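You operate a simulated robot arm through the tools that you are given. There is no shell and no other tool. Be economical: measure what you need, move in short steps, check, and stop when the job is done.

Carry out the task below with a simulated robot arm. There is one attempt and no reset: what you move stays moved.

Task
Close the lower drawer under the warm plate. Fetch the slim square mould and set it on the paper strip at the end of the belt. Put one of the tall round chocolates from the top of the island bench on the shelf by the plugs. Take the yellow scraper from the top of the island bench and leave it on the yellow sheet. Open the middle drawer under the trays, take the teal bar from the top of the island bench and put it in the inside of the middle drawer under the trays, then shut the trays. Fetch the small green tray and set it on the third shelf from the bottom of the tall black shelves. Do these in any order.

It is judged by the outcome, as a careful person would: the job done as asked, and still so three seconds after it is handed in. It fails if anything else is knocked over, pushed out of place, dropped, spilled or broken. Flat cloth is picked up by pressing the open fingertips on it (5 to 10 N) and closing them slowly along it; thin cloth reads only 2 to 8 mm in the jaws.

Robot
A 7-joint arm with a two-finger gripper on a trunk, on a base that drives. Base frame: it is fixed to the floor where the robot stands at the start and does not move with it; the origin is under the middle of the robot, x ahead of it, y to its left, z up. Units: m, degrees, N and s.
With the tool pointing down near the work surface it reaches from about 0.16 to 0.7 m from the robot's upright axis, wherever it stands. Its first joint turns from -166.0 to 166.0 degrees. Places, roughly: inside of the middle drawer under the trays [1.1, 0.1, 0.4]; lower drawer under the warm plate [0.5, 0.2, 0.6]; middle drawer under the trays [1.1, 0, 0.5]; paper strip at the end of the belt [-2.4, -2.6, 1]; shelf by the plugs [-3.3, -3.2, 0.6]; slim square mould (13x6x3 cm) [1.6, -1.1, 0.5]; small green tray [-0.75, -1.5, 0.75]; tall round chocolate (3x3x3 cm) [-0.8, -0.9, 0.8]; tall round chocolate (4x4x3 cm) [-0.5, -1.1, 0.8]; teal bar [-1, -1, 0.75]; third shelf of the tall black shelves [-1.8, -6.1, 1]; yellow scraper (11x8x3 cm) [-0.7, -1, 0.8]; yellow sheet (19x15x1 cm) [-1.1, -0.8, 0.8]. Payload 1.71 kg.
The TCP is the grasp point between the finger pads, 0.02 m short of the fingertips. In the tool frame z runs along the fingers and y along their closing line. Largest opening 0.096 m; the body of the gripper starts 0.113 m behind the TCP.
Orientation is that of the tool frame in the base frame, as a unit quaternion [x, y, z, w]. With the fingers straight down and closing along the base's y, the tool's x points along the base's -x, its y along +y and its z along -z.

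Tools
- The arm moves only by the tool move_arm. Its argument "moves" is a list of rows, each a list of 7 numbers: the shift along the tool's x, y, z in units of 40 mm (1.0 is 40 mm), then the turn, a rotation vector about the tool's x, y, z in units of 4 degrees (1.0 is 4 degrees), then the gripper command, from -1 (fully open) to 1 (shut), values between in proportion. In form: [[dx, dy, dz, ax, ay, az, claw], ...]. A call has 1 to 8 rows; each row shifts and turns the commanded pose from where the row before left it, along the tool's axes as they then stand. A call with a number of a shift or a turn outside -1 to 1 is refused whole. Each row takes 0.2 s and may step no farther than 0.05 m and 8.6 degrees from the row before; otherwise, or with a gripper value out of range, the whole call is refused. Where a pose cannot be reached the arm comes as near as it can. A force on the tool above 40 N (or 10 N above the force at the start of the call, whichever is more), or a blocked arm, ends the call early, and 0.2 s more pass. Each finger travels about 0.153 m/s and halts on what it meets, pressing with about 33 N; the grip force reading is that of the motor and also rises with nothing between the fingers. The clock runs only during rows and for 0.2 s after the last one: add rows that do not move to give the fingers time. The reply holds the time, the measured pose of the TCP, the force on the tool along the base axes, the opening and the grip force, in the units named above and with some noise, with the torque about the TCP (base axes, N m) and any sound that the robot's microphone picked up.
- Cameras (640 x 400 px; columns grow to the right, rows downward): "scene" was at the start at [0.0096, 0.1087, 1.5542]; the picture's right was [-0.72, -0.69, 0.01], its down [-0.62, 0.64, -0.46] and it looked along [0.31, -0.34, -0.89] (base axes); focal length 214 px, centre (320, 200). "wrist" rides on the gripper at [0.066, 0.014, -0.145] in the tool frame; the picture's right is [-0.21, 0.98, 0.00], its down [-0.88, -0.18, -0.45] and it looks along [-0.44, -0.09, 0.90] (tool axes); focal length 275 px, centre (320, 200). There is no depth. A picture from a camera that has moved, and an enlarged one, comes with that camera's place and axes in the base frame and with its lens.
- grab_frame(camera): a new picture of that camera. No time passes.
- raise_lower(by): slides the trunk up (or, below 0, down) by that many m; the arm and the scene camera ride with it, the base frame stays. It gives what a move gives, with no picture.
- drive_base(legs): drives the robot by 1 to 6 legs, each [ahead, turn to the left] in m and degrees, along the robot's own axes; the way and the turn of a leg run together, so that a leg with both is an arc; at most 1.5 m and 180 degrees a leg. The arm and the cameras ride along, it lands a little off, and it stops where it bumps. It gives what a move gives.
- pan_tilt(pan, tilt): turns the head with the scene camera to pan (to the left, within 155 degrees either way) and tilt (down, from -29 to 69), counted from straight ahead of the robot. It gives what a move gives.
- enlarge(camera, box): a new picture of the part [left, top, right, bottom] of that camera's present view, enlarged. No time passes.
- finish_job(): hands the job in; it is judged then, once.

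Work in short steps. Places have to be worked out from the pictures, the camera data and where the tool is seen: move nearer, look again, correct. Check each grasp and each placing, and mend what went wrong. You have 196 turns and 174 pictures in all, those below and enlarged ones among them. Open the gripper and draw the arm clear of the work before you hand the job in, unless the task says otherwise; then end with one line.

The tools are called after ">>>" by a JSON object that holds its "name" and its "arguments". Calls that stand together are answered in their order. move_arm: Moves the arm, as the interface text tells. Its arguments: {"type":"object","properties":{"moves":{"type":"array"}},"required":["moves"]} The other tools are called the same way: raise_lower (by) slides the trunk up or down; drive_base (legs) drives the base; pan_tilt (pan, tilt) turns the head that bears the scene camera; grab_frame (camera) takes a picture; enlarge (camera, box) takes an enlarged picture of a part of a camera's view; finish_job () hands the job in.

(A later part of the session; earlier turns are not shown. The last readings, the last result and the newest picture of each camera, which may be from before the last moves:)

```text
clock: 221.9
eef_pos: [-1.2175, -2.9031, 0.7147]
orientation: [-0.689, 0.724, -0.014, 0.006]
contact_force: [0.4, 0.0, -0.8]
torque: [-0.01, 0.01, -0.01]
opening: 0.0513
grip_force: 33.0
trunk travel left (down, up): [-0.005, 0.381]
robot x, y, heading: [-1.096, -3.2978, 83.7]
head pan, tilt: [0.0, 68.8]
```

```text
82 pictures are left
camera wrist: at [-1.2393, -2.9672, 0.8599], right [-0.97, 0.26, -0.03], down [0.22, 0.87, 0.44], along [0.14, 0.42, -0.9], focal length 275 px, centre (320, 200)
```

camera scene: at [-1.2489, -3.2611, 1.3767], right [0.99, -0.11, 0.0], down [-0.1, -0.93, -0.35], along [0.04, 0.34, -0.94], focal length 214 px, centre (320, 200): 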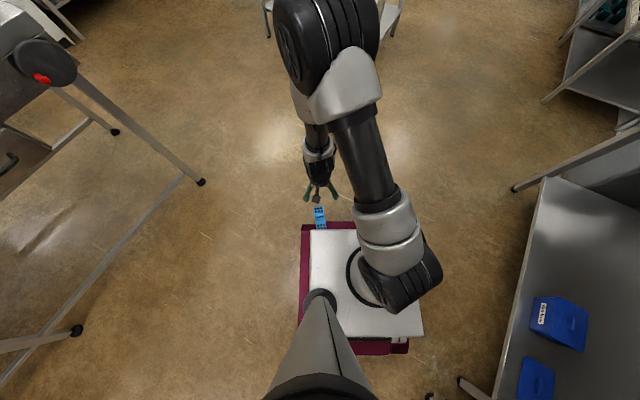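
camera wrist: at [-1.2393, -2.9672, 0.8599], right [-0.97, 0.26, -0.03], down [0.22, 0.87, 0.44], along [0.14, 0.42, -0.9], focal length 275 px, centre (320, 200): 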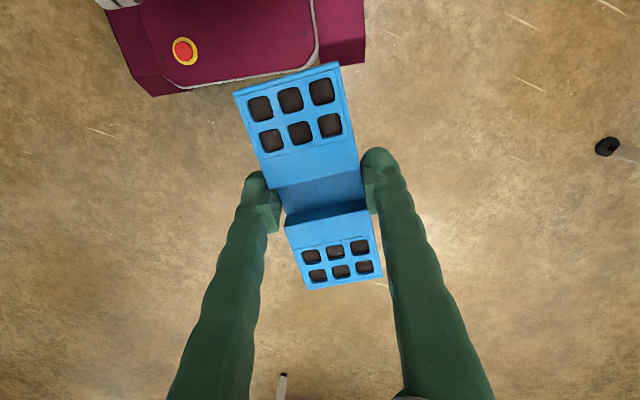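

Secure. Raise the trunk, face the table, extend the arm, then approach.

>>> {"name": "raise_lower", "arguments": {"by": 0.38}}

>>> {"name": "drive_base", "arguments": {"legs": [[0, 60]]}}

>>> {"name": "move_arm", "arguments": {"moves": [[-0.5, 0, -0.25, 0, 0, 0, 1], [-0.7, 0, -0.25, 0, 0, 0, 1], [-0.7, 0, -0.25, 0, 0, 0, 1], [-0.7, 0, -0.25, 0, 0, 0, 1], [-0.7, 0, -0.25, 0, 0, 0, 1], [-0.7, 0, 0, 0, 0, 0, 1], [-0.7, 0, 0, 0, 0, 0, 1], [-0.4, 0, 0, 0, 0, 0, 1]]}}

>>> {"name": "pan_tilt", "arguments": {"pan": 0, "tilt": 45}}

>>> {"name": "grab_frame", "arguments": {"camera": "scene"}}

```text
clock: 225.6
eef_pos: [-1.2178, -2.9032, 1.0938]
orientation: [-0.689, 0.724, -0.014, 0.005]
contact_force: [-0.6, 0.5, -1.2]
torque: [-0.01, 0.0, 0.0]
opening: 0.0509
grip_force: 33.0
trunk travel left (down, up): [-0.385, 0.001]
robot x, y, heading: [-1.0942, -3.2983, 83.5]
head pan, tilt: [0.0, 68.8]
```

```text
clock: 229.1
eef_pos: [-1.5001, -3.2113, 1.0937]
orientation: [0.961, -0.277, 0.009, -0.012]
contact_force: [-0.3, -1.1, -1.3]
torque: [-0.03, 0.0, 0.01]
opening: 0.0509
grip_force: 33.1
trunk travel left (down, up): [-0.385, 0.001]
robot x, y, heading: [-1.0942, -3.2939, 144.5]
head pan, tilt: [0.0, 68.8]
```

```text
clock: 230.9
eef_pos: [-1.6591, -3.1111, 1.1486]
orientation: [0.961, -0.276, 0.002, -0.014]
contact_force: [-0.7, 0.2, -1.0]
torque: [-0.02, 0.01, -0.01]
opening: 0.0509
grip_force: 33.0
trunk travel left (down, up): [-0.385, 0.001]
robot x, y, heading: [-1.1001, -3.2942, 144.6]
head pan, tilt: [0.0, 68.8]
```

```text
clock: 231.8
eef_pos: [-1.6591, -3.1124, 1.1474]
orientation: [0.961, -0.277, 0.002, -0.014]
contact_force: [0.3, 0.1, -0.8]
torque: [0.01, -0.04, 0.02]
opening: 0.0512
grip_force: 32.7
trunk travel left (down, up): [-0.385, 0.001]
robot x, y, heading: [-1.0944, -3.296, 144.3]
head pan, tilt: [0.0, 45.0]
```

```text
81 pictures are left
camera scene: at [-1.2274, -3.3909, 1.7843], right [0.58, 0.81, 0.0], down [0.59, -0.42, -0.69], along [-0.57, 0.4, -0.72], focal length 214 px, centre (320, 200)
```

scene: 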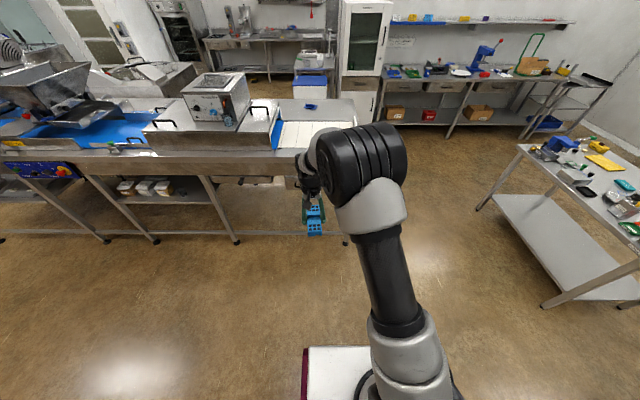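

TCP u=0.505, v=-3.49, mould held. Drive forward in two gentle legs.

>>> {"name": "drive_base", "arguments": {"legs": [[0.35, -0.5], [0.37, 0]]}}

>>> {"name": "grab_frame", "arguments": {"camera": "wrist"}}

>>> {"name": "grab_frame", "arguments": {"camera": "scene"}}

```text
clock: 236.2
eef_pos: [-2.2321, -2.6903, 1.1487]
orientation: [0.959, -0.282, 0.003, -0.014]
contact_force: [-1.0, 0.2, -1.6]
torque: [-0.03, -0.04, 0.03]
opening: 0.051
grip_force: 32.9
trunk travel left (down, up): [-0.385, 0.001]
robot x, y, heading: [-1.6683, -2.8775, 143.9]
head pan, tilt: [0.0, 45.0]
```

```text
80 pictures are left
camera wrist: at [-2.1859, -2.7419, 1.292], right [-0.7, -0.71, -0.03], down [-0.64, 0.62, 0.45], along [-0.3, 0.34, -0.89], focal length 275 px, centre (320, 200)
```

wrist: 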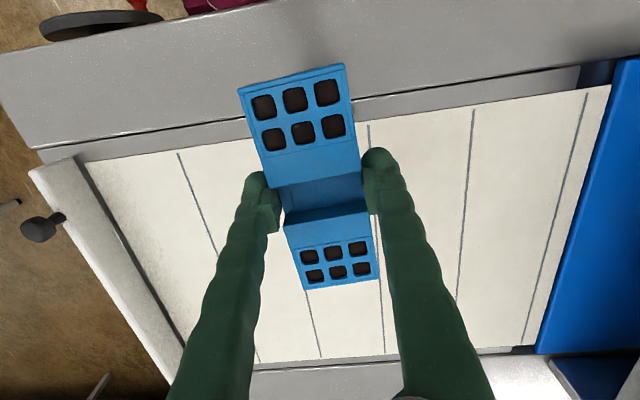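

```text
79 pictures are left
camera scene: at [-1.8038, -2.974, 1.7843], right [0.59, 0.81, 0.0], down [0.58, -0.42, -0.69], along [-0.56, 0.41, -0.72], focal length 214 px, centre (320, 200)
```

scene: 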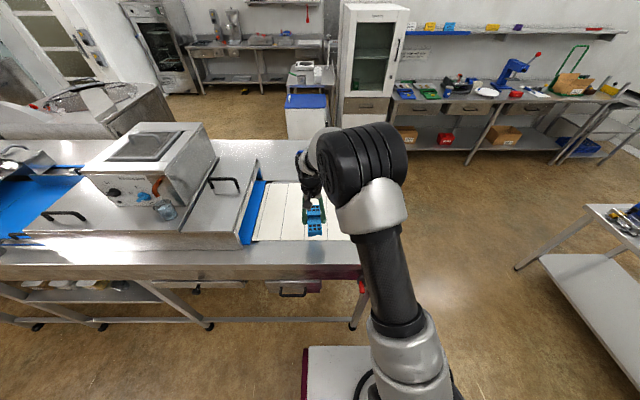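

The strip's near edge is at u≈-0.20, so I need ~13 cm more. Drive 5 cm, arm forward 8 cm, then look.

>>> {"name": "drive_base", "arguments": {"legs": [[0.05, 0]]}}

>>> {"name": "move_arm", "arguments": {"moves": [[-0.5, 0, 0.2, 0, 0, 0, 1], [-0.5, 0, 0.3, 0, 0, 0, 1], [-0.5, 0, 0.3, 0, 0, 0, 1], [-0.5, 0, 0.3, 0, 0, 0, 1], [-0.2, 0, 0.3, 0, 0, 0, 1], [0, 0, 0.3, 0, 0, 0, 1], [0, 0, 0, 0, 0, 0, 1]]}}

>>> {"name": "grab_frame", "arguments": {"camera": "wrist"}}

```text
clock: 237.2
eef_pos: [-2.247, -2.6784, 1.1643]
orientation: [0.959, -0.282, -0.01, -0.018]
contact_force: [0.7, -1.3, -0.8]
torque: [0.04, 0.03, -0.02]
opening: 0.0508
grip_force: 33.0
trunk travel left (down, up): [-0.385, 0.001]
robot x, y, heading: [-1.7103, -2.8501, 143.9]
head pan, tilt: [0.0, 45.0]
```

```text
clock: 238.8
eef_pos: [-2.3211, -2.6297, 1.0999]
orientation: [0.959, -0.282, -0.01, -0.019]
contact_force: [-0.7, -0.5, -1.7]
torque: [0.0, -0.01, -0.02]
opening: 0.0505
grip_force: 33.0
trunk travel left (down, up): [-0.385, 0.001]
robot x, y, heading: [-1.7065, -2.8503, 144.1]
head pan, tilt: [0.0, 45.0]
```

```text
78 pictures are left
camera wrist: at [-2.2721, -2.6829, 1.2425], right [-0.7, -0.71, -0.02], down [-0.63, 0.61, 0.48], along [-0.33, 0.35, -0.88], focal length 275 px, centre (320, 200)
```

wrist: 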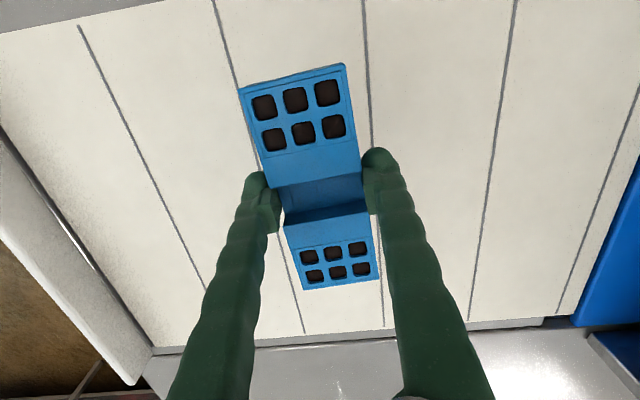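

The mould is fully over the strip. Lower in small steps until contact.

>>> {"name": "move_arm", "arguments": {"moves": [[0, 0, 0.4, 0, 0, 0, 1], [0, 0, 0.4, 0, 0, 0, 1], [0, 0, 0.3, 0, 0, 0, 1], [0, 0, 0.2, 0, 0, 0, 1], [0, 0, 0, 0, 0, 0, 1]]}}

>>> {"name": "grab_frame", "arguments": {"camera": "wrist"}}

```text
clock: 240.0
eef_pos: [-2.3226, -2.6282, 1.0474]
orientation: [0.959, -0.283, -0.011, -0.019]
contact_force: [-0.3, -0.9, -1.0]
torque: [-0.01, -0.02, -0.01]
opening: 0.0505
grip_force: 32.8
trunk travel left (down, up): [-0.385, 0.001]
robot x, y, heading: [-1.7099, -2.8514, 144.0]
head pan, tilt: [0.0, 45.0]
```

```text
77 pictures are left
camera wrist: at [-2.2729, -2.6814, 1.1903], right [-0.7, -0.71, -0.02], down [-0.63, 0.61, 0.48], along [-0.33, 0.35, -0.88], focal length 275 px, centre (320, 200)
```

wrist: 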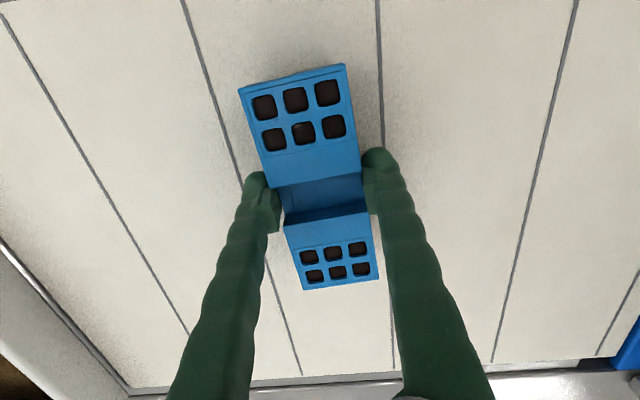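

Still no contact; continue down in 4 mm steps.

>>> {"name": "move_arm", "arguments": {"moves": [[0, 0, 0.15, 0, 0, 0, 1], [0, 0, 0.15, 0, 0, 0, 1], [0, 0, 0.15, 0, 0, 0, 1], [0, 0, 0.15, 0, 0, 0, 1], [0, 0, 0, 0, 0, 0, 1]]}}

```text
clock: 240.9
eef_pos: [-2.3133, -2.6352, 1.0433]
orientation: [0.959, -0.282, -0.022, -0.021]
contact_force: [0.1, -0.1, -2.3]
torque: [0.03, 0.0, 0.01]
opening: 0.0511
grip_force: 33.1
trunk travel left (down, up): [-0.385, 0.001]
robot x, y, heading: [-1.7093, -2.8499, 143.9]
head pan, tilt: [0.0, 45.0]
stopped in row 4: the force on the tool passed its limit at 44 N (the readings are from after the stop); the commanded pose is now the measured one
```

Contact was met near z≈1.03. Ease down 1 cm in tiny steps and release when touching.

>>> {"name": "move_arm", "arguments": {"moves": [[0, 0, 0.1, 0, 0.25, 0, 1], [0, 0, 0.1, 0, 0, 0, 1], [0, 0, 0.05, 0, 0, 0, 1], [0, 0, 0, 0, 0, 0, 1]]}}

>>> {"name": "grab_frame", "arguments": {"camera": "wrist"}}

```text
clock: 241.9
eef_pos: [-2.3132, -2.6341, 1.0353]
orientation: [0.959, -0.283, -0.017, -0.019]
contact_force: [0.3, -1.0, 22.1]
torque: [0.06, 0.92, 0.05]
opening: 0.0509
grip_force: 33.4
trunk travel left (down, up): [-0.385, 0.001]
robot x, y, heading: [-1.7092, -2.8504, 144.2]
head pan, tilt: [0.0, 45.0]
```

```text
76 pictures are left
camera wrist: at [-2.2625, -2.6878, 1.1771], right [-0.7, -0.71, -0.02], down [-0.63, 0.61, 0.49], along [-0.34, 0.35, -0.87], focal length 275 px, centre (320, 200)
```

wrist: 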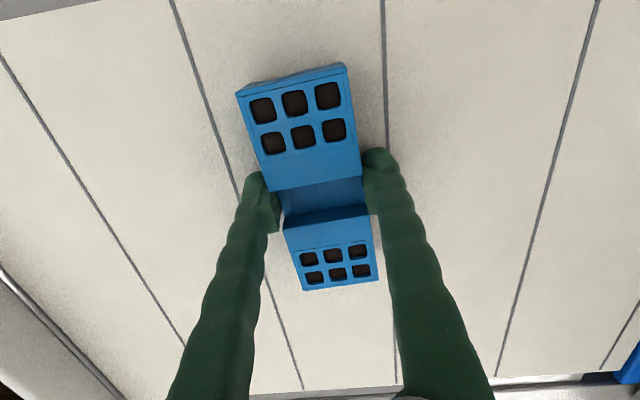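

Resting on the strip with 22 N. Open slowly, then rise.

>>> {"name": "move_arm", "arguments": {"moves": [[0, 0, 0, 0, 0, 0, -0.2], [0, 0, 0, 0, 0, 0, -0.4], [0, 0, 0, 0, 0, 0, -0.7], [0, 0, -0.4, 0, 0, 0, -0.7], [0, 0, -0.8, 0, 0, 0, -0.7], [0, 0, -0.8, 0, 0, 0, -0.7], [0, 0, -0.8, 0, 0, 0, -0.7], [0, 0, 0, 0, 0, 0, -0.7]]}}

>>> {"name": "grab_frame", "arguments": {"camera": "wrist"}}

```text
clock: 243.7
eef_pos: [-2.3107, -2.6384, 1.1474]
orientation: [0.959, -0.283, -0.013, -0.018]
contact_force: [-0.7, 0.7, -0.4]
torque: [-0.05, -0.02, 0.01]
opening: 0.0817
grip_force: 0.0
trunk travel left (down, up): [-0.385, 0.001]
robot x, y, heading: [-1.7101, -2.8481, 143.9]
head pan, tilt: [0.0, 45.0]
```

```text
75 pictures are left
camera wrist: at [-2.2612, -2.692, 1.2888], right [-0.7, -0.71, -0.02], down [-0.63, 0.61, 0.48], along [-0.33, 0.35, -0.88], focal length 275 px, centre (320, 200)
```

wrist: 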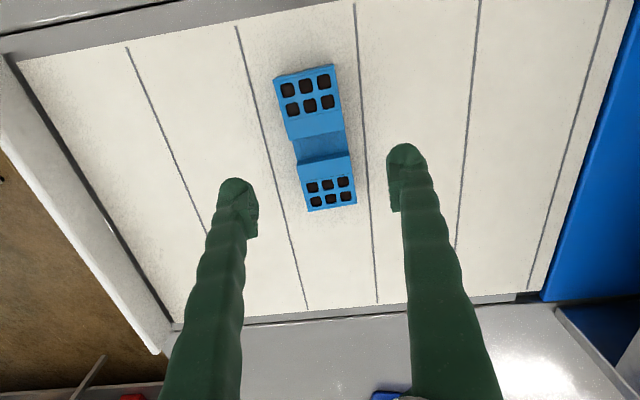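

The mould lies well on the paper strip. Now the small green tray: back off and go round to the island's -v side, facing it.

>>> {"name": "move_arm", "arguments": {"moves": [[0, 0, -0.8, 0, 0, 0, -1], [0, 0, -0.8, 0, 0, 0, -1], [0, 0, 0, 0, 0, 0, -1]]}}

>>> {"name": "drive_base", "arguments": {"legs": [[-0.42, 0], [0, -63.4], [0.9, 0], [0, -26.8]]}}

>>> {"name": "grab_frame", "arguments": {"camera": "scene"}}

```text
clock: 244.5
eef_pos: [-2.3088, -2.6405, 1.2092]
orientation: [0.959, -0.283, -0.014, -0.019]
contact_force: [-0.3, -0.1, -0.5]
torque: [0.0, 0.02, 0.0]
opening: 0.0956
grip_force: 0.1
trunk travel left (down, up): [-0.385, 0.001]
robot x, y, heading: [-1.707, -2.8531, 143.8]
head pan, tilt: [0.0, 45.0]
```

```text
clock: 256.9
eef_pos: [-0.9303, -1.6334, 1.2097]
orientation: [-0.451, 0.892, -0.003, 0.022]
contact_force: [-0.6, -1.1, -0.2]
torque: [-0.01, 0.06, 0.01]
opening: 0.0957
grip_force: 0.0
trunk travel left (down, up): [-0.385, 0.001]
robot x, y, heading: [-1.1784, -2.2159, 50.3]
head pan, tilt: [0.0, 45.0]
```

```text
74 pictures are left
camera scene: at [-1.264, -2.0772, 1.7844], right [0.77, -0.64, 0.0], down [-0.46, -0.55, -0.7], along [0.44, 0.53, -0.72], focal length 214 px, centre (320, 200)
```

scene: 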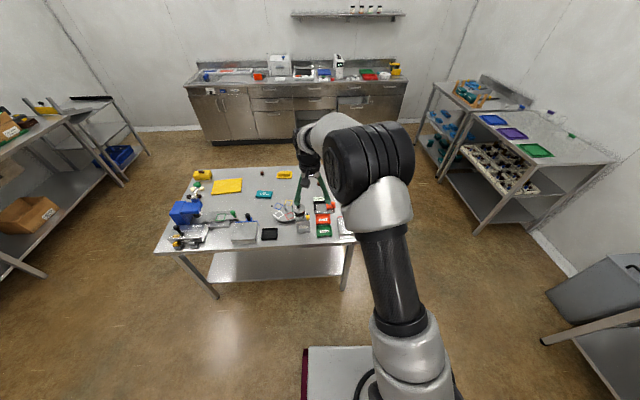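

>>> {"name": "enlarge", "arguments": {"camera": "scene", "box": [150, 155, 370, 265]}}

```text
2.91 times, centred on (260, 210) of scene
camera zoom: at [-1.264, -2.0772, 1.7844], right [0.77, -0.64, 0.0], down [-0.46, -0.55, -0.7], along [0.44, 0.53, -0.72], focal length 624 px, centre (494, 171)
```

zoom: 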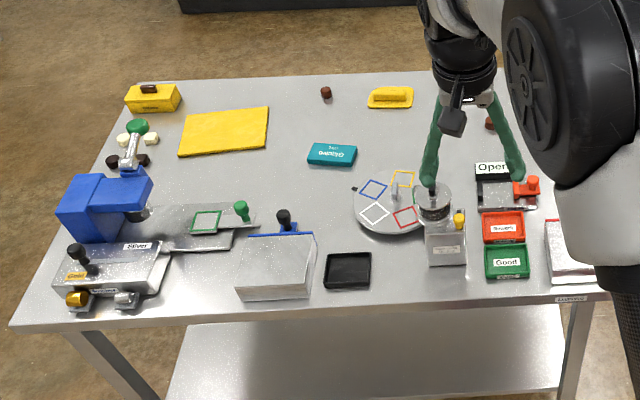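

The small green tray ("Good") is at about (-0.784,-1.538), left wall at u≈0.236. I'll hold it by its left wall with the tool pitched ~45 deg (needed later for the shelf). Pitch the tool and come lower.

>>> {"name": "drive_base", "arguments": {"legs": [[0, 3.4]]}}

>>> {"name": "move_arm", "arguments": {"moves": [[0, -0.5, 0, 0, -1, 0, -1], [0, -0.5, 0, 0, -1, 0, -1], [0, -0.3, 0, 0, -1, 0, -1], [0, 0, 0, 0, -1, 0, -1], [0, 0, 0, 0, -1, 0, -1], [0, 0, 0, 0, -1, 0, -1], [0, 0, 0, 0, -1, 0, -1], [0, 0, 0, 0, -1, 0, -1]]}}

>>> {"name": "move_arm", "arguments": {"moves": [[0, 0, 0, 0, -1, 0, 0.2], [0, 0, 0, 0, -1, 0, 0.2], [0, 0, 0, 0, -1, 0, 0.2], [0, 0, 0, 0, 0, 0, 0.2]]}}

>>> {"name": "raise_lower", "arguments": {"by": -0.3}}

>>> {"name": "grab_frame", "arguments": {"camera": "wrist"}}

```text
clock: 257.8
eef_pos: [-0.9773, -1.634, 1.219]
orientation: [-0.477, 0.878, 0.001, 0.029]
contact_force: [0.1, 1.0, -0.5]
torque: [-0.02, -0.01, 0.0]
opening: 0.0959
grip_force: 0.1
trunk travel left (down, up): [-0.385, 0.001]
robot x, y, heading: [-1.1768, -2.2185, 53.7]
head pan, tilt: [0.0, 45.0]
```

```text
clock: 259.6
eef_pos: [-0.9425, -1.6778, 1.228]
orientation: [-0.457, 0.834, 0.137, 0.276]
contact_force: [-0.3, 0.8, 0.0]
torque: [0.0, -0.01, -0.01]
opening: 0.0957
grip_force: 0.0
trunk travel left (down, up): [-0.385, 0.001]
robot x, y, heading: [-1.1763, -2.2153, 53.6]
head pan, tilt: [0.0, 45.0]
```

```text
clock: 260.6
eef_pos: [-0.9405, -1.678, 1.2281]
orientation: [-0.44, 0.801, 0.184, 0.362]
contact_force: [0.4, 0.6, 0.7]
torque: [0.0, 0.01, 0.03]
opening: 0.0386
grip_force: 0.1
trunk travel left (down, up): [-0.385, 0.001]
robot x, y, heading: [-1.1761, -2.2168, 53.5]
head pan, tilt: [0.0, 45.0]
```

```text
clock: 263.6
eef_pos: [-0.942, -1.678, 0.9291]
orientation: [-0.44, 0.801, 0.182, 0.363]
contact_force: [0.8, 0.1, 0.4]
torque: [0.01, 0.02, -0.01]
opening: 0.0384
grip_force: 0.1
trunk travel left (down, up): [-0.085, 0.301]
robot x, y, heading: [-1.1781, -2.2118, 53.6]
head pan, tilt: [0.0, 45.0]
```

```text
72 pictures are left
camera wrist: at [-1.0379, -1.7973, 0.9766], right [-0.75, 0.65, 0.13], down [0.27, 0.13, 0.95], along [0.6, 0.75, -0.28], focal length 275 px, centre (320, 200)
```

wrist: 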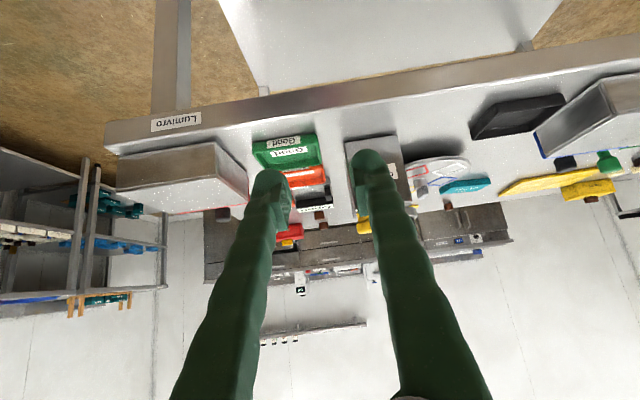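

Tray's left wall is at u≈0.232, rim z≈0.81, v≈-1.73; the TCP's u is 0.234. Drive forward 0.14 m and lower to z≈0.86, then look.

>>> {"name": "drive_base", "arguments": {"legs": [[0.14, 0]]}}

>>> {"name": "move_arm", "arguments": {"moves": [[0.55, 0, 0.5, 0, 0, 0, 0.2], [0.55, 0, 0.5, 0, 0, 0, 0.2], [0, 0, 0, 0, 0, 0, 0.2]]}}

>>> {"name": "enlarge", "arguments": {"camera": "wrist", "box": [160, 30, 480, 230]}}

```text
clock: 264.9
eef_pos: [-0.8542, -1.559, 0.9247]
orientation: [-0.44, 0.802, 0.18, 0.36]
contact_force: [1.2, 1.5, -0.3]
torque: [-0.06, 0.04, 0.04]
opening: 0.0382
grip_force: 0.0
trunk travel left (down, up): [-0.085, 0.301]
robot x, y, heading: [-1.0932, -2.102, 53.4]
head pan, tilt: [0.0, 45.0]
```

```text
clock: 265.7
eef_pos: [-0.8607, -1.5724, 0.8776]
orientation: [-0.439, 0.799, 0.185, 0.367]
contact_force: [-0.4, 0.6, 0.5]
torque: [0.0, 0.01, -0.03]
opening: 0.0382
grip_force: 0.0
trunk travel left (down, up): [-0.085, 0.301]
robot x, y, heading: [-1.0937, -2.1021, 53.4]
head pan, tilt: [0.0, 45.0]
```

```text
2.00 times, centred on (320, 130) of wrist
camera zoom: at [-0.9572, -1.692, 0.9242], right [-0.75, 0.65, 0.13], down [0.27, 0.12, 0.96], along [0.61, 0.75, -0.26], focal length 551 px, centre (320, 340)
```

zoom: 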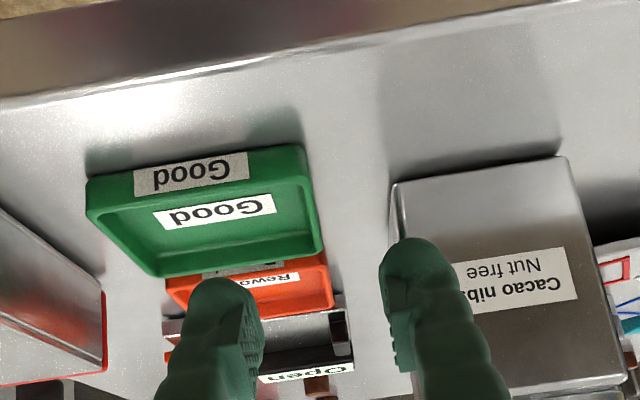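

Clear view: left wall at u≈0.236, tray depth v -1.752..-1.677, 8 mm left-finger clearance to the steel box. Narrow the opening to 28 mm, go forward 4.7 cm and down 6 cm.

>>> {"name": "move_arm", "arguments": {"moves": [[-0.39, -0.03, 0.44, 0, 0, 0, 0.42], [-0.39, -0.03, 0.44, 0, 0, 0, 0.42], [0.3, 0, 0.27, 0, 0, 0, 0.42], [0.3, 0, 0.27, 0, 0, 0, 0.42], [0.3, 0, 0.27, 0, 0, 0, 0.42], [0, 0, 0, 0, 0, 0, 0.42]]}}

>>> {"name": "enlarge", "arguments": {"camera": "wrist", "box": [160, 30, 480, 230]}}

```text
clock: 267.1
eef_pos: [-0.8316, -1.5359, 0.8279]
orientation: [-0.439, 0.799, 0.184, 0.368]
contact_force: [0.4, 0.3, -1.1]
torque: [0.01, 0.0, -0.04]
opening: 0.028
grip_force: 0.1
trunk travel left (down, up): [-0.085, 0.301]
robot x, y, heading: [-1.096, -2.1005, 53.9]
head pan, tilt: [0.0, 45.0]
```

```text
2.00 times, centred on (320, 130) of wrist
camera zoom: at [-0.9278, -1.6558, 0.8734], right [-0.75, 0.65, 0.13], down [0.27, 0.12, 0.96], along [0.61, 0.75, -0.26], focal length 551 px, centre (320, 340)
```

zoom: 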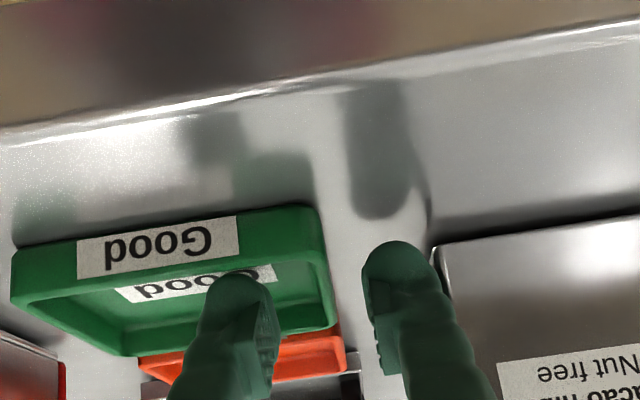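

One finger is inside the tray, the other outside. Descend 1.6 cm, then close.

>>> {"name": "move_arm", "arguments": {"moves": [[0.15, 0, 0.13, 0, 0, 0, 0.42], [0.15, 0, 0.13, 0, 0, 0, 0.42], [0, 0, 0, 0, 0, 0, 0.6], [0, 0, 0, 0, 0, 0, 0.8], [0, 0, 0, 0, 0, 0, 1], [0, 0, 0, 0, 0, 0, 1]]}}

>>> {"name": "enlarge", "arguments": {"camera": "wrist", "box": [160, 30, 480, 230]}}

```text
clock: 267.8
eef_pos: [-0.8373, -1.5417, 0.8283]
orientation: [-0.436, 0.794, 0.192, 0.379]
contact_force: [0.2, 0.2, -0.9]
torque: [-0.02, -0.01, -0.01]
opening: 0.0192
grip_force: 0.0
trunk travel left (down, up): [-0.085, 0.301]
robot x, y, heading: [-1.0889, -2.1047, 53.6]
head pan, tilt: [0.0, 45.0]
stopped in row 3: the force on the tool passed its limit at 41 N (the readings are from after the stop); the commanded pose is now the measured one
```

```text
2.00 times, centred on (320, 130) of wrist
camera zoom: at [-0.934, -1.6633, 0.8696], right [-0.75, 0.65, 0.13], down [0.25, 0.1, 0.96], along [0.61, 0.75, -0.24], focal length 551 px, centre (320, 340)
```

zoom: 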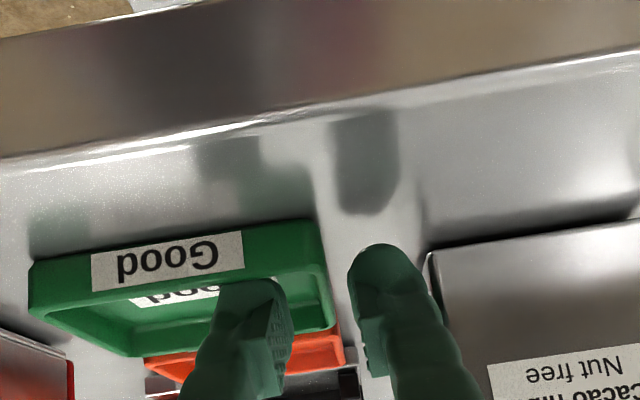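

Inner fingertip met the tray floor; lower only 6 mm now and close.

>>> {"name": "move_arm", "arguments": {"moves": [[0.03, 0, 0.18, 0, 0.4, 0, 0.6], [0, 0, 0, 0, 0, 0, 0.8], [0, 0, 0, 0, 0, 0, 1], [0, 0, 0, 0, 0, 0, 1]]}}

>>> {"name": "move_arm", "arguments": {"moves": [[-0.3, 0, -0.26, 0, 0, 0, 1], [-0.3, 0, -0.26, 0, 0, 0, 1], [0, 0, 0, 0, 0, 0, 1]]}}

>>> {"name": "grab_frame", "arguments": {"camera": "wrist"}}

```text
clock: 268.8
eef_pos: [-0.8333, -1.54, 0.822]
orientation: [-0.437, 0.799, 0.185, 0.369]
contact_force: [-0.7, 0.7, 5.2]
torque: [0.06, 0.02, -0.05]
opening: 0.0062
grip_force: 31.5
trunk travel left (down, up): [-0.085, 0.301]
robot x, y, heading: [-1.0934, -2.101, 53.6]
head pan, tilt: [0.0, 45.0]
```

```text
clock: 269.6
eef_pos: [-0.8359, -1.5389, 0.8549]
orientation: [-0.437, 0.799, 0.185, 0.368]
contact_force: [0.1, -0.6, -1.0]
torque: [0.01, 0.02, 0.01]
opening: 0.0059
grip_force: 32.1
trunk travel left (down, up): [-0.085, 0.301]
robot x, y, heading: [-1.092, -2.1024, 53.7]
head pan, tilt: [0.0, 45.0]
```

```text
68 pictures are left
camera wrist: at [-0.9319, -1.6579, 0.9002], right [-0.75, 0.65, 0.13], down [0.27, 0.12, 0.96], along [0.61, 0.75, -0.26], focal length 275 px, centre (320, 200)
```

wrist: 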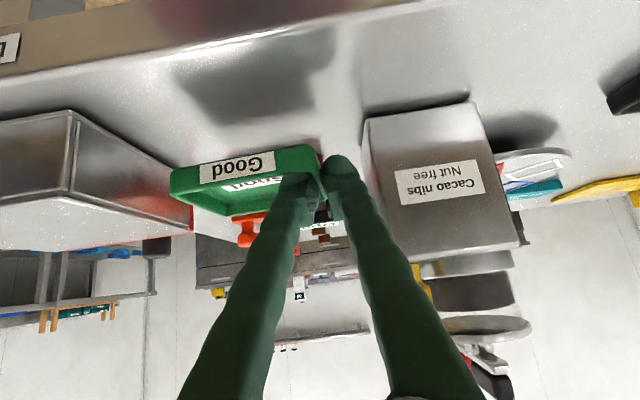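

Tray held (6 mm wall). Raise slightly, back away from the island, turn round, and drive toward the black shelves.

>>> {"name": "move_arm", "arguments": {"moves": [[-0.4, 0, -0.35, 0, 0, 0, 1], [-0.4, 0, -0.35, 0, 0, 0, 1], [-0.4, 0, -0.35, 0, 0, 0, 1], [0, 0, 0, 0, 0, 0, 1]]}}

>>> {"name": "drive_base", "arguments": {"legs": [[-0.5, 0], [0, -169], [1.2, 0], [1.0, 0]]}}

>>> {"name": "pan_tilt", "arguments": {"pan": 30, "tilt": 20}}

>>> {"name": "grab_frame", "arguments": {"camera": "scene"}}

```text
clock: 270.6
eef_pos: [-0.8367, -1.5388, 0.9208]
orientation: [-0.437, 0.799, 0.186, 0.368]
contact_force: [0.3, -0.2, -0.8]
torque: [0.01, 0.03, 0.0]
opening: 0.0058
grip_force: 31.8
trunk travel left (down, up): [-0.085, 0.301]
robot x, y, heading: [-1.0946, -2.1025, 53.6]
head pan, tilt: [0.0, 45.0]
```

```text
clock: 293.2
eef_pos: [-2.5114, -5.0892, 0.9205]
orientation: [0.76, 0.502, -0.352, 0.216]
contact_force: [-0.3, 0.6, -0.1]
torque: [0.0, -0.04, 0.02]
opening: 0.0062
grip_force: 31.4
trunk travel left (down, up): [-0.085, 0.301]
robot x, y, heading: [-2.3527, -4.4867, -116.8]
head pan, tilt: [0.0, 45.0]
```

```text
clock: 294.2
eef_pos: [-2.5062, -5.0758, 0.929]
orientation: [0.758, 0.5, -0.357, 0.219]
contact_force: [0.7, -0.5, 0.0]
torque: [0.0, -0.04, 0.0]
opening: 0.006
grip_force: 31.8
trunk travel left (down, up): [-0.085, 0.301]
robot x, y, heading: [-2.353, -4.4895, -116.9]
head pan, tilt: [30.0, 20.0]
```

```text
67 pictures are left
camera scene: at [-2.1945, -4.6216, 1.5231], right [-1.0, -0.05, -0.01], down [-0.01, 0.36, -0.93], along [0.05, -0.93, -0.36], focal length 214 px, centre (320, 200)
```

scene: 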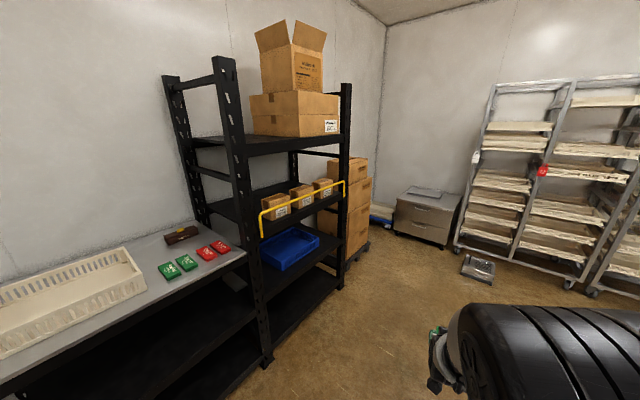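

>>> {"name": "enlarge", "arguments": {"camera": "scene", "box": [190, 110, 370, 280]}}

```text
2.35 times, centred on (280, 195) of scene
camera zoom: at [-2.1945, -4.6216, 1.5231], right [-1.0, -0.05, -0.01], down [-0.01, 0.36, -0.93], along [0.05, -0.93, -0.36], focal length 505 px, centre (414, 212)
```

zoom: 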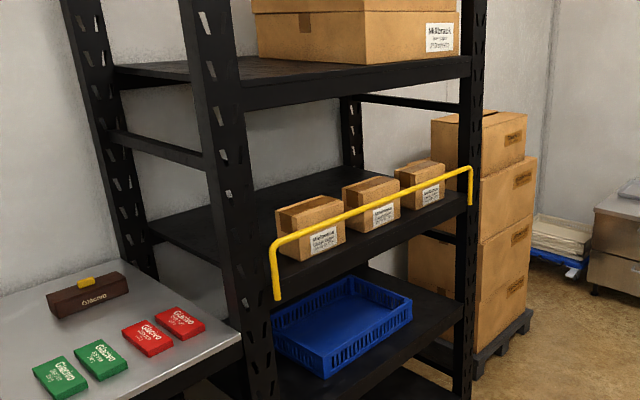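

The third shelf (small cartons, yellow rail in front; front edge u≈1.735, v -5.5..-6.2). I raise the trunk and come to face it at v≈-5.75.

>>> {"name": "raise_lower", "arguments": {"by": 0.29}}

>>> {"name": "drive_base", "arguments": {"legs": [[0, 5.6], [0.74, 0], [0, 75]]}}

>>> {"name": "pan_tilt", "arguments": {"pan": 0, "tilt": 35}}

>>> {"name": "grab_frame", "arguments": {"camera": "scene"}}

>>> {"name": "grab_frame", "arguments": {"camera": "wrist"}}

```text
clock: 297.1
eef_pos: [-2.5061, -5.0762, 1.2192]
orientation: [0.758, 0.5, -0.357, 0.219]
contact_force: [-0.3, -1.0, 0.2]
torque: [0.02, -0.02, 0.03]
opening: 0.006
grip_force: 31.6
trunk travel left (down, up): [-0.375, 0.011]
robot x, y, heading: [-2.3537, -4.4871, -116.9]
head pan, tilt: [30.0, 20.0]
```

```text
clock: 305.7
eef_pos: [-2.0872, -5.453, 1.2185]
orientation: [0.276, 0.865, -0.14, 0.395]
contact_force: [-1.1, 0.9, 0.2]
torque: [0.01, -0.04, -0.03]
opening: 0.0063
grip_force: 31.7
trunk travel left (down, up): [-0.375, 0.011]
robot x, y, heading: [-2.6294, -5.1809, -39.0]
head pan, tilt: [30.0, 20.0]
```

```text
clock: 306.6
eef_pos: [-2.1, -5.4431, 1.2258]
orientation: [0.275, 0.863, -0.142, 0.4]
contact_force: [-0.1, -0.2, -0.7]
torque: [0.02, 0.01, 0.0]
opening: 0.0059
grip_force: 31.9
trunk travel left (down, up): [-0.375, 0.011]
robot x, y, heading: [-2.6302, -5.1791, -39.1]
head pan, tilt: [0.0, 35.0]
```

```text
65 pictures are left
camera scene: at [-2.4849, -5.0973, 1.7895], right [-0.63, -0.78, 0.0], down [-0.46, 0.37, -0.81], along [0.63, -0.51, -0.59], focal length 214 px, centre (320, 200)
```

scene: 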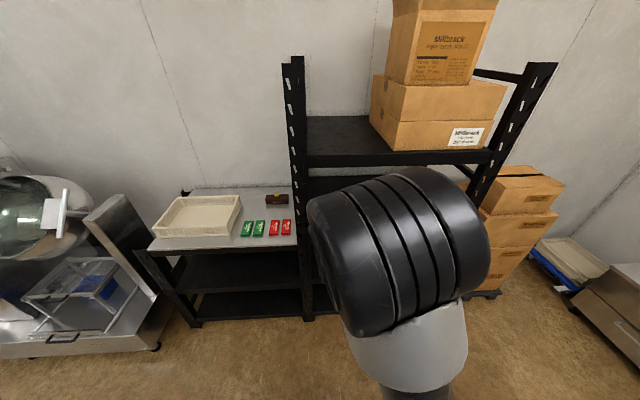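

```text
64 pictures are left
camera wrist: at [-2.2158, -5.3421, 1.2677], right [0.69, 0.72, 0.13], down [0.08, -0.26, 0.96], along [0.72, -0.65, -0.24], focal length 275 px, centre (320, 200)
```

wrist: 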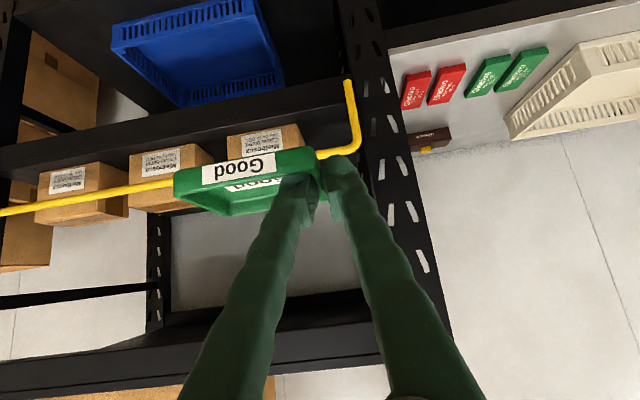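

The front strip between rail (u≈1.725, top z≈1.13) and cartons (front u≈1.857) on shelf 3 is about 12 cm deep: the tray (7.5 cm) fits there. Drive in 0.2 m at z 1.226 (above the rail) and look.

>>> {"name": "drive_base", "arguments": {"legs": [[0.2, 2]]}}

>>> {"name": "grab_frame", "arguments": {"camera": "wrist"}}

```text
clock: 308.3
eef_pos: [-1.9292, -5.5526, 1.225]
orientation: [0.261, 0.867, -0.136, 0.402]
contact_force: [0.8, -0.8, -1.2]
torque: [0.03, 0.0, -0.01]
opening: 0.0061
grip_force: 31.4
trunk travel left (down, up): [-0.375, 0.011]
robot x, y, heading: [-2.467, -5.3068, -37.2]
head pan, tilt: [0.0, 35.0]
```

```text
63 pictures are left
camera wrist: at [-2.0482, -5.4551, 1.2668], right [0.66, 0.74, 0.13], down [0.09, -0.26, 0.96], along [0.75, -0.62, -0.24], focal length 275 px, centre (320, 200)
```

wrist: 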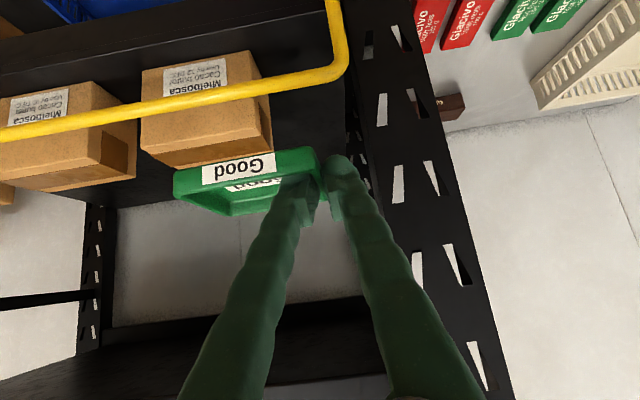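

New triangulation (two wrist views) shows: rack front u≈1.84, rail z≈1.06, carton front 1.875 / top 1.04, shelf z≈0.97. There's free shelf left of the first carton (v -5.53..-5.68). I'll come in with the tool yawed 45 deg left. First yaw and lower to z≈1.125 outside.

>>> {"name": "move_arm", "arguments": {"moves": [[0, 0, 0, -0.768, -0.026, -0.64, 1], [0, 0, 0, -0.768, -0.026, -0.64, 1], [0, 0, 0, -0.768, -0.026, -0.64, 1], [0, 0, 0, -0.768, -0.026, -0.64, 1], [0, 0, 0, -0.768, -0.026, -0.64, 1], [0, 0, 0, -0.768, -0.026, -0.64, 1], [0, 0, 0, -0.768, -0.026, -0.64, 1], [0, 0, 0, -0.768, -0.026, -0.64, 1]]}}

>>> {"name": "move_arm", "arguments": {"moves": [[0, 0, 0, -0.768, -0.026, -0.64, 1], [0, 0, 0, -0.768, -0.026, -0.64, 1], [0, 0, 0, -0.768, -0.026, -0.64, 1], [0, 0, 0, 0, 0, 0, 1]]}}

>>> {"name": "raise_lower", "arguments": {"by": -0.09}}

>>> {"name": "grab_frame", "arguments": {"camera": "wrist"}}

```text
clock: 310.1
eef_pos: [-1.9468, -5.5407, 1.235]
orientation: [0.009, 0.902, -0.023, 0.43]
contact_force: [-0.2, 0.1, -0.4]
torque: [0.01, -0.02, 0.0]
opening: 0.0061
grip_force: 32.0
trunk travel left (down, up): [-0.375, 0.011]
robot x, y, heading: [-2.4663, -5.3061, -36.8]
head pan, tilt: [0.0, 35.0]
```

```text
clock: 311.1
eef_pos: [-1.9473, -5.5406, 1.2353]
orientation: [-0.085, 0.899, 0.02, 0.429]
contact_force: [-0.5, 0.1, -0.5]
torque: [0.01, 0.02, 0.01]
opening: 0.0061
grip_force: 32.3
trunk travel left (down, up): [-0.375, 0.011]
robot x, y, heading: [-2.4671, -5.3046, -37.3]
head pan, tilt: [0.0, 35.0]
```

```text
clock: 312.4
eef_pos: [-1.9463, -5.5394, 1.1451]
orientation: [-0.085, 0.899, 0.02, 0.43]
contact_force: [-0.4, -1.1, -0.9]
torque: [0.02, 0.02, -0.01]
opening: 0.006
grip_force: 31.2
trunk travel left (down, up): [-0.285, 0.101]
robot x, y, heading: [-2.4693, -5.3048, -36.9]
head pan, tilt: [0.0, 35.0]
```

```text
62 pictures are left
camera wrist: at [-2.101, -5.5513, 1.1847], right [-0.04, 0.99, 0.12], down [0.23, -0.11, 0.97], along [0.97, 0.07, -0.22], focal length 275 px, centre (320, 200)
```

wrist: 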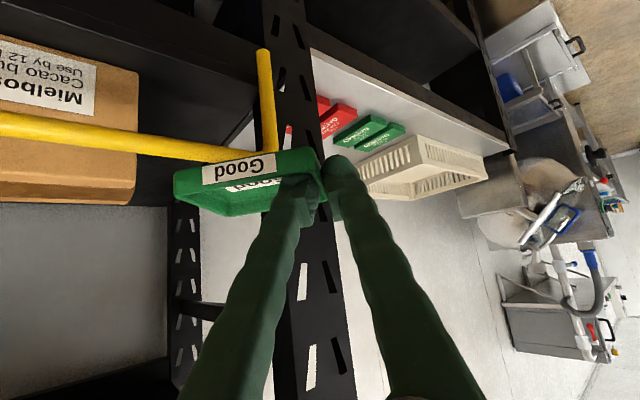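

Zone between post (v -5.575) and carton (v -5.69) confirmed. Shift 2 cm right while high, drive in 0.22 m over the rail, and look.

>>> {"name": "move_arm", "arguments": {"moves": [[0.24, -0.35, -0.27, 0, 0, 0, 1], [0, 0, 0, 0, 0, 0, 1]]}}

>>> {"name": "drive_base", "arguments": {"legs": [[0.22, 0]]}}

>>> {"name": "grab_frame", "arguments": {"camera": "wrist"}}

```text
clock: 313.0
eef_pos: [-1.9579, -5.5545, 1.1456]
orientation: [-0.086, 0.899, 0.021, 0.43]
contact_force: [-0.4, 0.2, -0.2]
torque: [0.01, 0.0, 0.0]
opening: 0.0062
grip_force: 31.5
trunk travel left (down, up): [-0.285, 0.101]
robot x, y, heading: [-2.4723, -5.3065, -37.0]
head pan, tilt: [0.0, 35.0]
```

```text
clock: 314.7
eef_pos: [-1.7898, -5.6842, 1.1459]
orientation: [-0.084, 0.899, 0.018, 0.43]
contact_force: [-1.0, 1.0, -0.8]
torque: [-0.02, 0.04, -0.05]
opening: 0.0061
grip_force: 31.1
trunk travel left (down, up): [-0.285, 0.101]
robot x, y, heading: [-2.2957, -5.4355, -37.5]
head pan, tilt: [0.0, 35.0]
```

```text
61 pictures are left
camera wrist: at [-1.9437, -5.6963, 1.1866], right [-0.04, 0.99, 0.12], down [0.23, -0.11, 0.97], along [0.97, 0.06, -0.22], focal length 275 px, centre (320, 200)
```

wrist: 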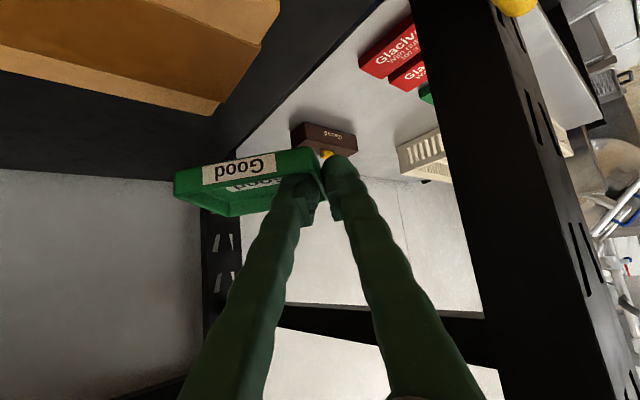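

Past the post. Shelf's left edge is v≈-5.565, carton's left side ≈-5.67. I move the tray left 6.7 cm and 2 cm deeper, then lower 8 cm and look.

>>> {"name": "move_arm", "arguments": {"moves": [[-0.335, 0.267, 0.397, 0, 0, 0, 1], [-0.335, 0.267, 0.397, 0, 0, 0, 1], [-0.335, 0.267, 0.397, 0, 0, 0, 1], [0.39, 0, 0.31, 0, 0, 0, 1], [0.39, 0, 0.31, 0, 0, 0, 1], [0.39, 0, 0.31, 0, 0, 0, 1], [0.39, 0, 0.31, 0, 0, 0, 1], [0, 0, 0, 0, 0, 0, 1]]}}

>>> {"name": "grab_frame", "arguments": {"camera": "wrist"}}

```text
clock: 316.5
eef_pos: [-1.7423, -5.6388, 1.0748]
orientation: [-0.087, 0.897, 0.015, 0.434]
contact_force: [0.4, 0.0, 0.0]
torque: [-0.03, 0.01, 0.0]
opening: 0.0058
grip_force: 31.5
trunk travel left (down, up): [-0.285, 0.101]
robot x, y, heading: [-2.2937, -5.4366, -37.0]
head pan, tilt: [0.0, 35.0]
```

```text
60 pictures are left
camera wrist: at [-1.8983, -5.649, 1.1125], right [-0.04, 0.99, 0.11], down [0.22, -0.1, 0.97], along [0.98, 0.06, -0.21], focal length 275 px, centre (320, 200)
```

wrist: 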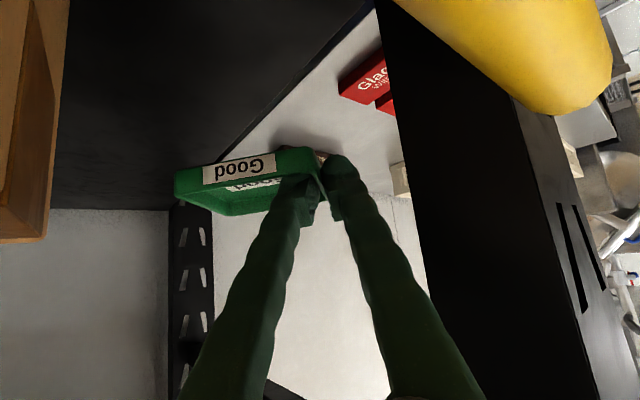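

Good: tray sits between carton (v≈-5.69) and shelf edge (v≈-5.56). Shift 1.3 cm right and lower 3 cm, watching the force near the rail.

>>> {"name": "move_arm", "arguments": {"moves": [[0.16, -0.23, -0.18, 0, 0, 0, 1], [0.19, 0, 0.16, 0, 0, 0, 1], [0.19, 0, 0.16, 0, 0, 0, 1], [0.19, 0, 0.16, 0, 0, 0, 1], [0, 0, 0, 0, 0, 0, 1]]}}

>>> {"name": "grab_frame", "arguments": {"camera": "wrist"}}

```text
clock: 317.3
eef_pos: [-1.7612, -5.6406, 1.0715]
orientation: [-0.089, 0.892, 0.006, 0.444]
contact_force: [0.5, 0.3, -0.2]
torque: [0.04, -0.02, -0.01]
opening: 0.0061
grip_force: 31.7
trunk travel left (down, up): [-0.285, 0.101]
robot x, y, heading: [-2.3018, -5.4395, -37.2]
head pan, tilt: [0.0, 35.0]
stopped in row 4: the force on the tool passed its limit at 54 N (the readings are from after the stop); the commanded pose is now the measured one
```

```text
59 pictures are left
camera wrist: at [-1.9169, -5.6501, 1.1064], right [-0.04, 0.99, 0.1], down [0.2, -0.09, 0.98], along [0.98, 0.06, -0.19], focal length 275 px, centre (320, 200)
```

wrist: 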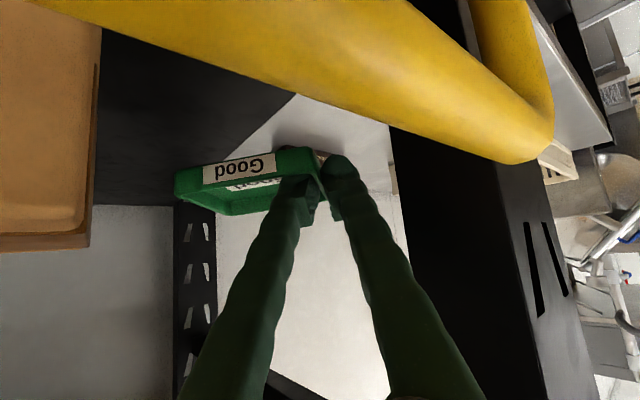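

The rail touched the underside of the hand. I lift 3 cm, go 6 cm deeper so that the hand clears the rail, then lower again.

>>> {"name": "move_arm", "arguments": {"moves": [[-0.3, 0, -0.24, 0, 0.4, 0, 1], [-0.3, 0, -0.24, 0, 0.4, 0, 1], [0, 0, 0, 0, 0, 0, 1]]}}

>>> {"name": "drive_base", "arguments": {"legs": [[0.065, 0]]}}

>>> {"name": "move_arm", "arguments": {"moves": [[0.3, 0, 0.24, 0, 0, 0, 1], [0.3, 0, 0.24, 0, 0, 0, 1], [0.2, 0, 0.16, 0, 0, 0, 1], [0, 0, 0, 0, 0, 0, 1]]}}

>>> {"name": "grab_frame", "arguments": {"camera": "wrist"}}

```text
clock: 318.1
eef_pos: [-1.7628, -5.6371, 1.1016]
orientation: [-0.09, 0.904, 0.004, 0.419]
contact_force: [-0.1, -0.3, -0.3]
torque: [0.0, 0.01, 0.02]
opening: 0.006
grip_force: 31.7
trunk travel left (down, up): [-0.285, 0.101]
robot x, y, heading: [-2.2964, -5.4386, -37.4]
head pan, tilt: [0.0, 35.0]
```

```text
clock: 319.3
eef_pos: [-1.7225, -5.6689, 1.1014]
orientation: [-0.089, 0.905, 0.005, 0.417]
contact_force: [0.0, -0.2, -0.4]
torque: [0.04, -0.01, -0.05]
opening: 0.0059
grip_force: 31.6
trunk travel left (down, up): [-0.285, 0.101]
robot x, y, heading: [-2.2415, -5.476, -37.1]
head pan, tilt: [0.0, 35.0]
stopped in leg 1: the robot was blocked; the commanded pose is now the measured one
```

```text
clock: 320.3
eef_pos: [-1.7247, -5.6706, 1.063]
orientation: [-0.09, 0.904, 0.005, 0.417]
contact_force: [0.1, 0.2, -0.8]
torque: [0.01, 0.04, 0.0]
opening: 0.0062
grip_force: 32.1
trunk travel left (down, up): [-0.285, 0.101]
robot x, y, heading: [-2.2467, -5.477, -37.4]
head pan, tilt: [0.0, 35.0]
```

```text
58 pictures are left
camera wrist: at [-1.8795, -5.6806, 1.1062], right [-0.03, 1.0, 0.09], down [0.25, -0.08, 0.96], along [0.97, 0.05, -0.25], focal length 275 px, centre (320, 200)
```

wrist: 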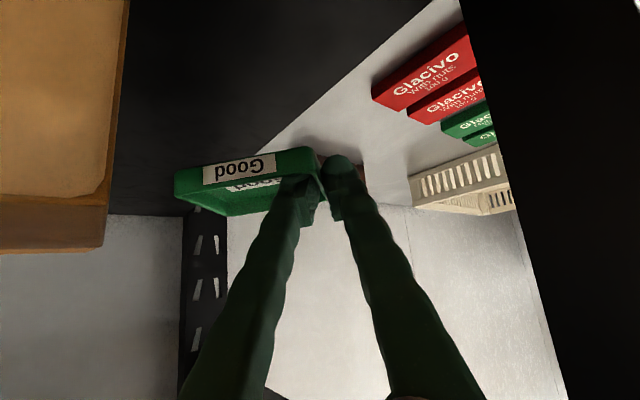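

Now the rail is below/behind the hand. Lower in 1 cm steps until the tray touches the shelf.

>>> {"name": "move_arm", "arguments": {"moves": [[0.2, 0, 0.16, 0, 0, 0, 1], [0.2, 0, 0.16, 0, 0, 0, 1], [0.2, 0, 0.16, 0, 0, 0, 1], [0.2, 0, 0.16, 0, 0, 0, 1], [0.1, 0, 0.08, 0, 0, 0, 1], [0, 0, 0, 0, 0, 0, 1]]}}

>>> {"name": "grab_frame", "arguments": {"camera": "wrist"}}

```text
clock: 320.9
eef_pos: [-1.7382, -5.6629, 1.0581]
orientation: [-0.093, 0.9, -0.004, 0.427]
contact_force: [-0.9, 1.1, -0.5]
torque: [-0.01, 0.01, -0.05]
opening: 0.0062
grip_force: 31.5
trunk travel left (down, up): [-0.285, 0.101]
robot x, y, heading: [-2.2421, -5.4737, -37.5]
head pan, tilt: [0.0, 35.0]
stopped in row 2: the force on the tool passed its limit at 57 N (the readings are from after the stop); the commanded pose is now the measured one
```

```text
57 pictures are left
camera wrist: at [-1.8927, -5.6712, 1.0976], right [-0.03, 1.0, 0.07], down [0.23, -0.06, 0.97], along [0.97, 0.05, -0.23], focal length 275 px, centre (320, 200)
```

wrist: 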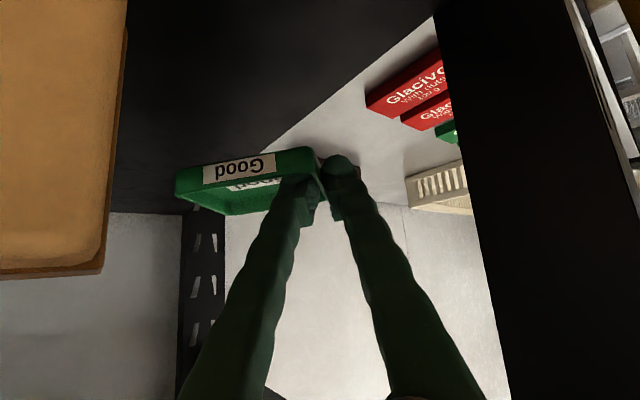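

Both stops came at the same TCP height (~1.045), so it is the tray meeting the shelf (z≈1.0). Ease down ~1 cm for light contact and read the force.

>>> {"name": "move_arm", "arguments": {"moves": [[0.06, -0.1, 0.03, 0, 0.5, 0, 1], [0.1, 0, 0.08, 0, 0, 0, 1], [0.07, 0, 0.06, 0, 0, 0, 1], [0, 0, 0, 0, 0, 0, 1]]}}

```text
clock: 321.8
eef_pos: [-1.7481, -5.6597, 1.056]
orientation: [-0.096, 0.904, -0.012, 0.417]
contact_force: [0.0, 0.5, -0.1]
torque: [-0.02, -0.01, -0.03]
opening: 0.0059
grip_force: 31.6
trunk travel left (down, up): [-0.285, 0.101]
robot x, y, heading: [-2.2457, -5.4794, -37.4]
head pan, tilt: [0.0, 35.0]
stopped in row 4: the force on the tool passed its limit at 44 N (the readings are from after the stop); the commanded pose is now the measured one
```

Tip-side contact (the nose was pushed up): the tray is meeting the shelf. Lower 6 mm and open the fingers.

>>> {"name": "move_arm", "arguments": {"moves": [[0.1, 0, 0.09, 0, 0, 0, 1], [0, 0, 0, 0, 0, 0, 1]]}}

>>> {"name": "enlarge", "arguments": {"camera": "wrist", "box": [140, 80, 380, 230]}}

```text
clock: 322.2
eef_pos: [-1.7592, -5.6513, 1.0642]
orientation: [-0.098, 0.899, -0.02, 0.426]
contact_force: [0.0, 0.4, -0.2]
torque: [-0.01, 0.02, -0.03]
opening: 0.0062
grip_force: 32.0
trunk travel left (down, up): [-0.285, 0.101]
robot x, y, heading: [-2.2443, -5.4722, -37.4]
head pan, tilt: [0.0, 35.0]
stopped in row 1: the force on the tool passed its limit at 47 N (the readings are from after the stop); the commanded pose is now the measured one
```

```text
2.67 times, centred on (260, 155) of wrist
camera zoom: at [-1.914, -5.6583, 1.1047], right [-0.03, 1.0, 0.04], down [0.23, -0.03, 0.97], along [0.97, 0.04, -0.23], focal length 734 px, centre (480, 320)
```

zoom: 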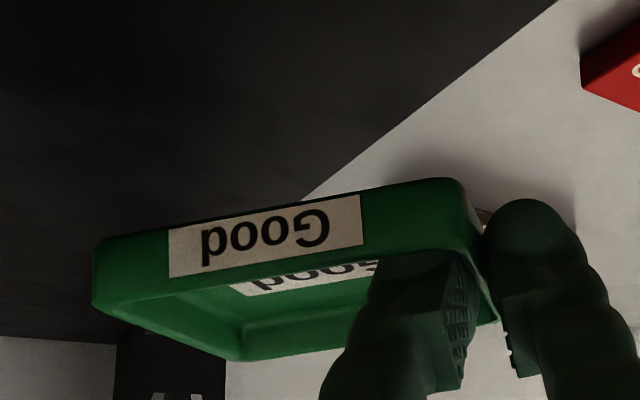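

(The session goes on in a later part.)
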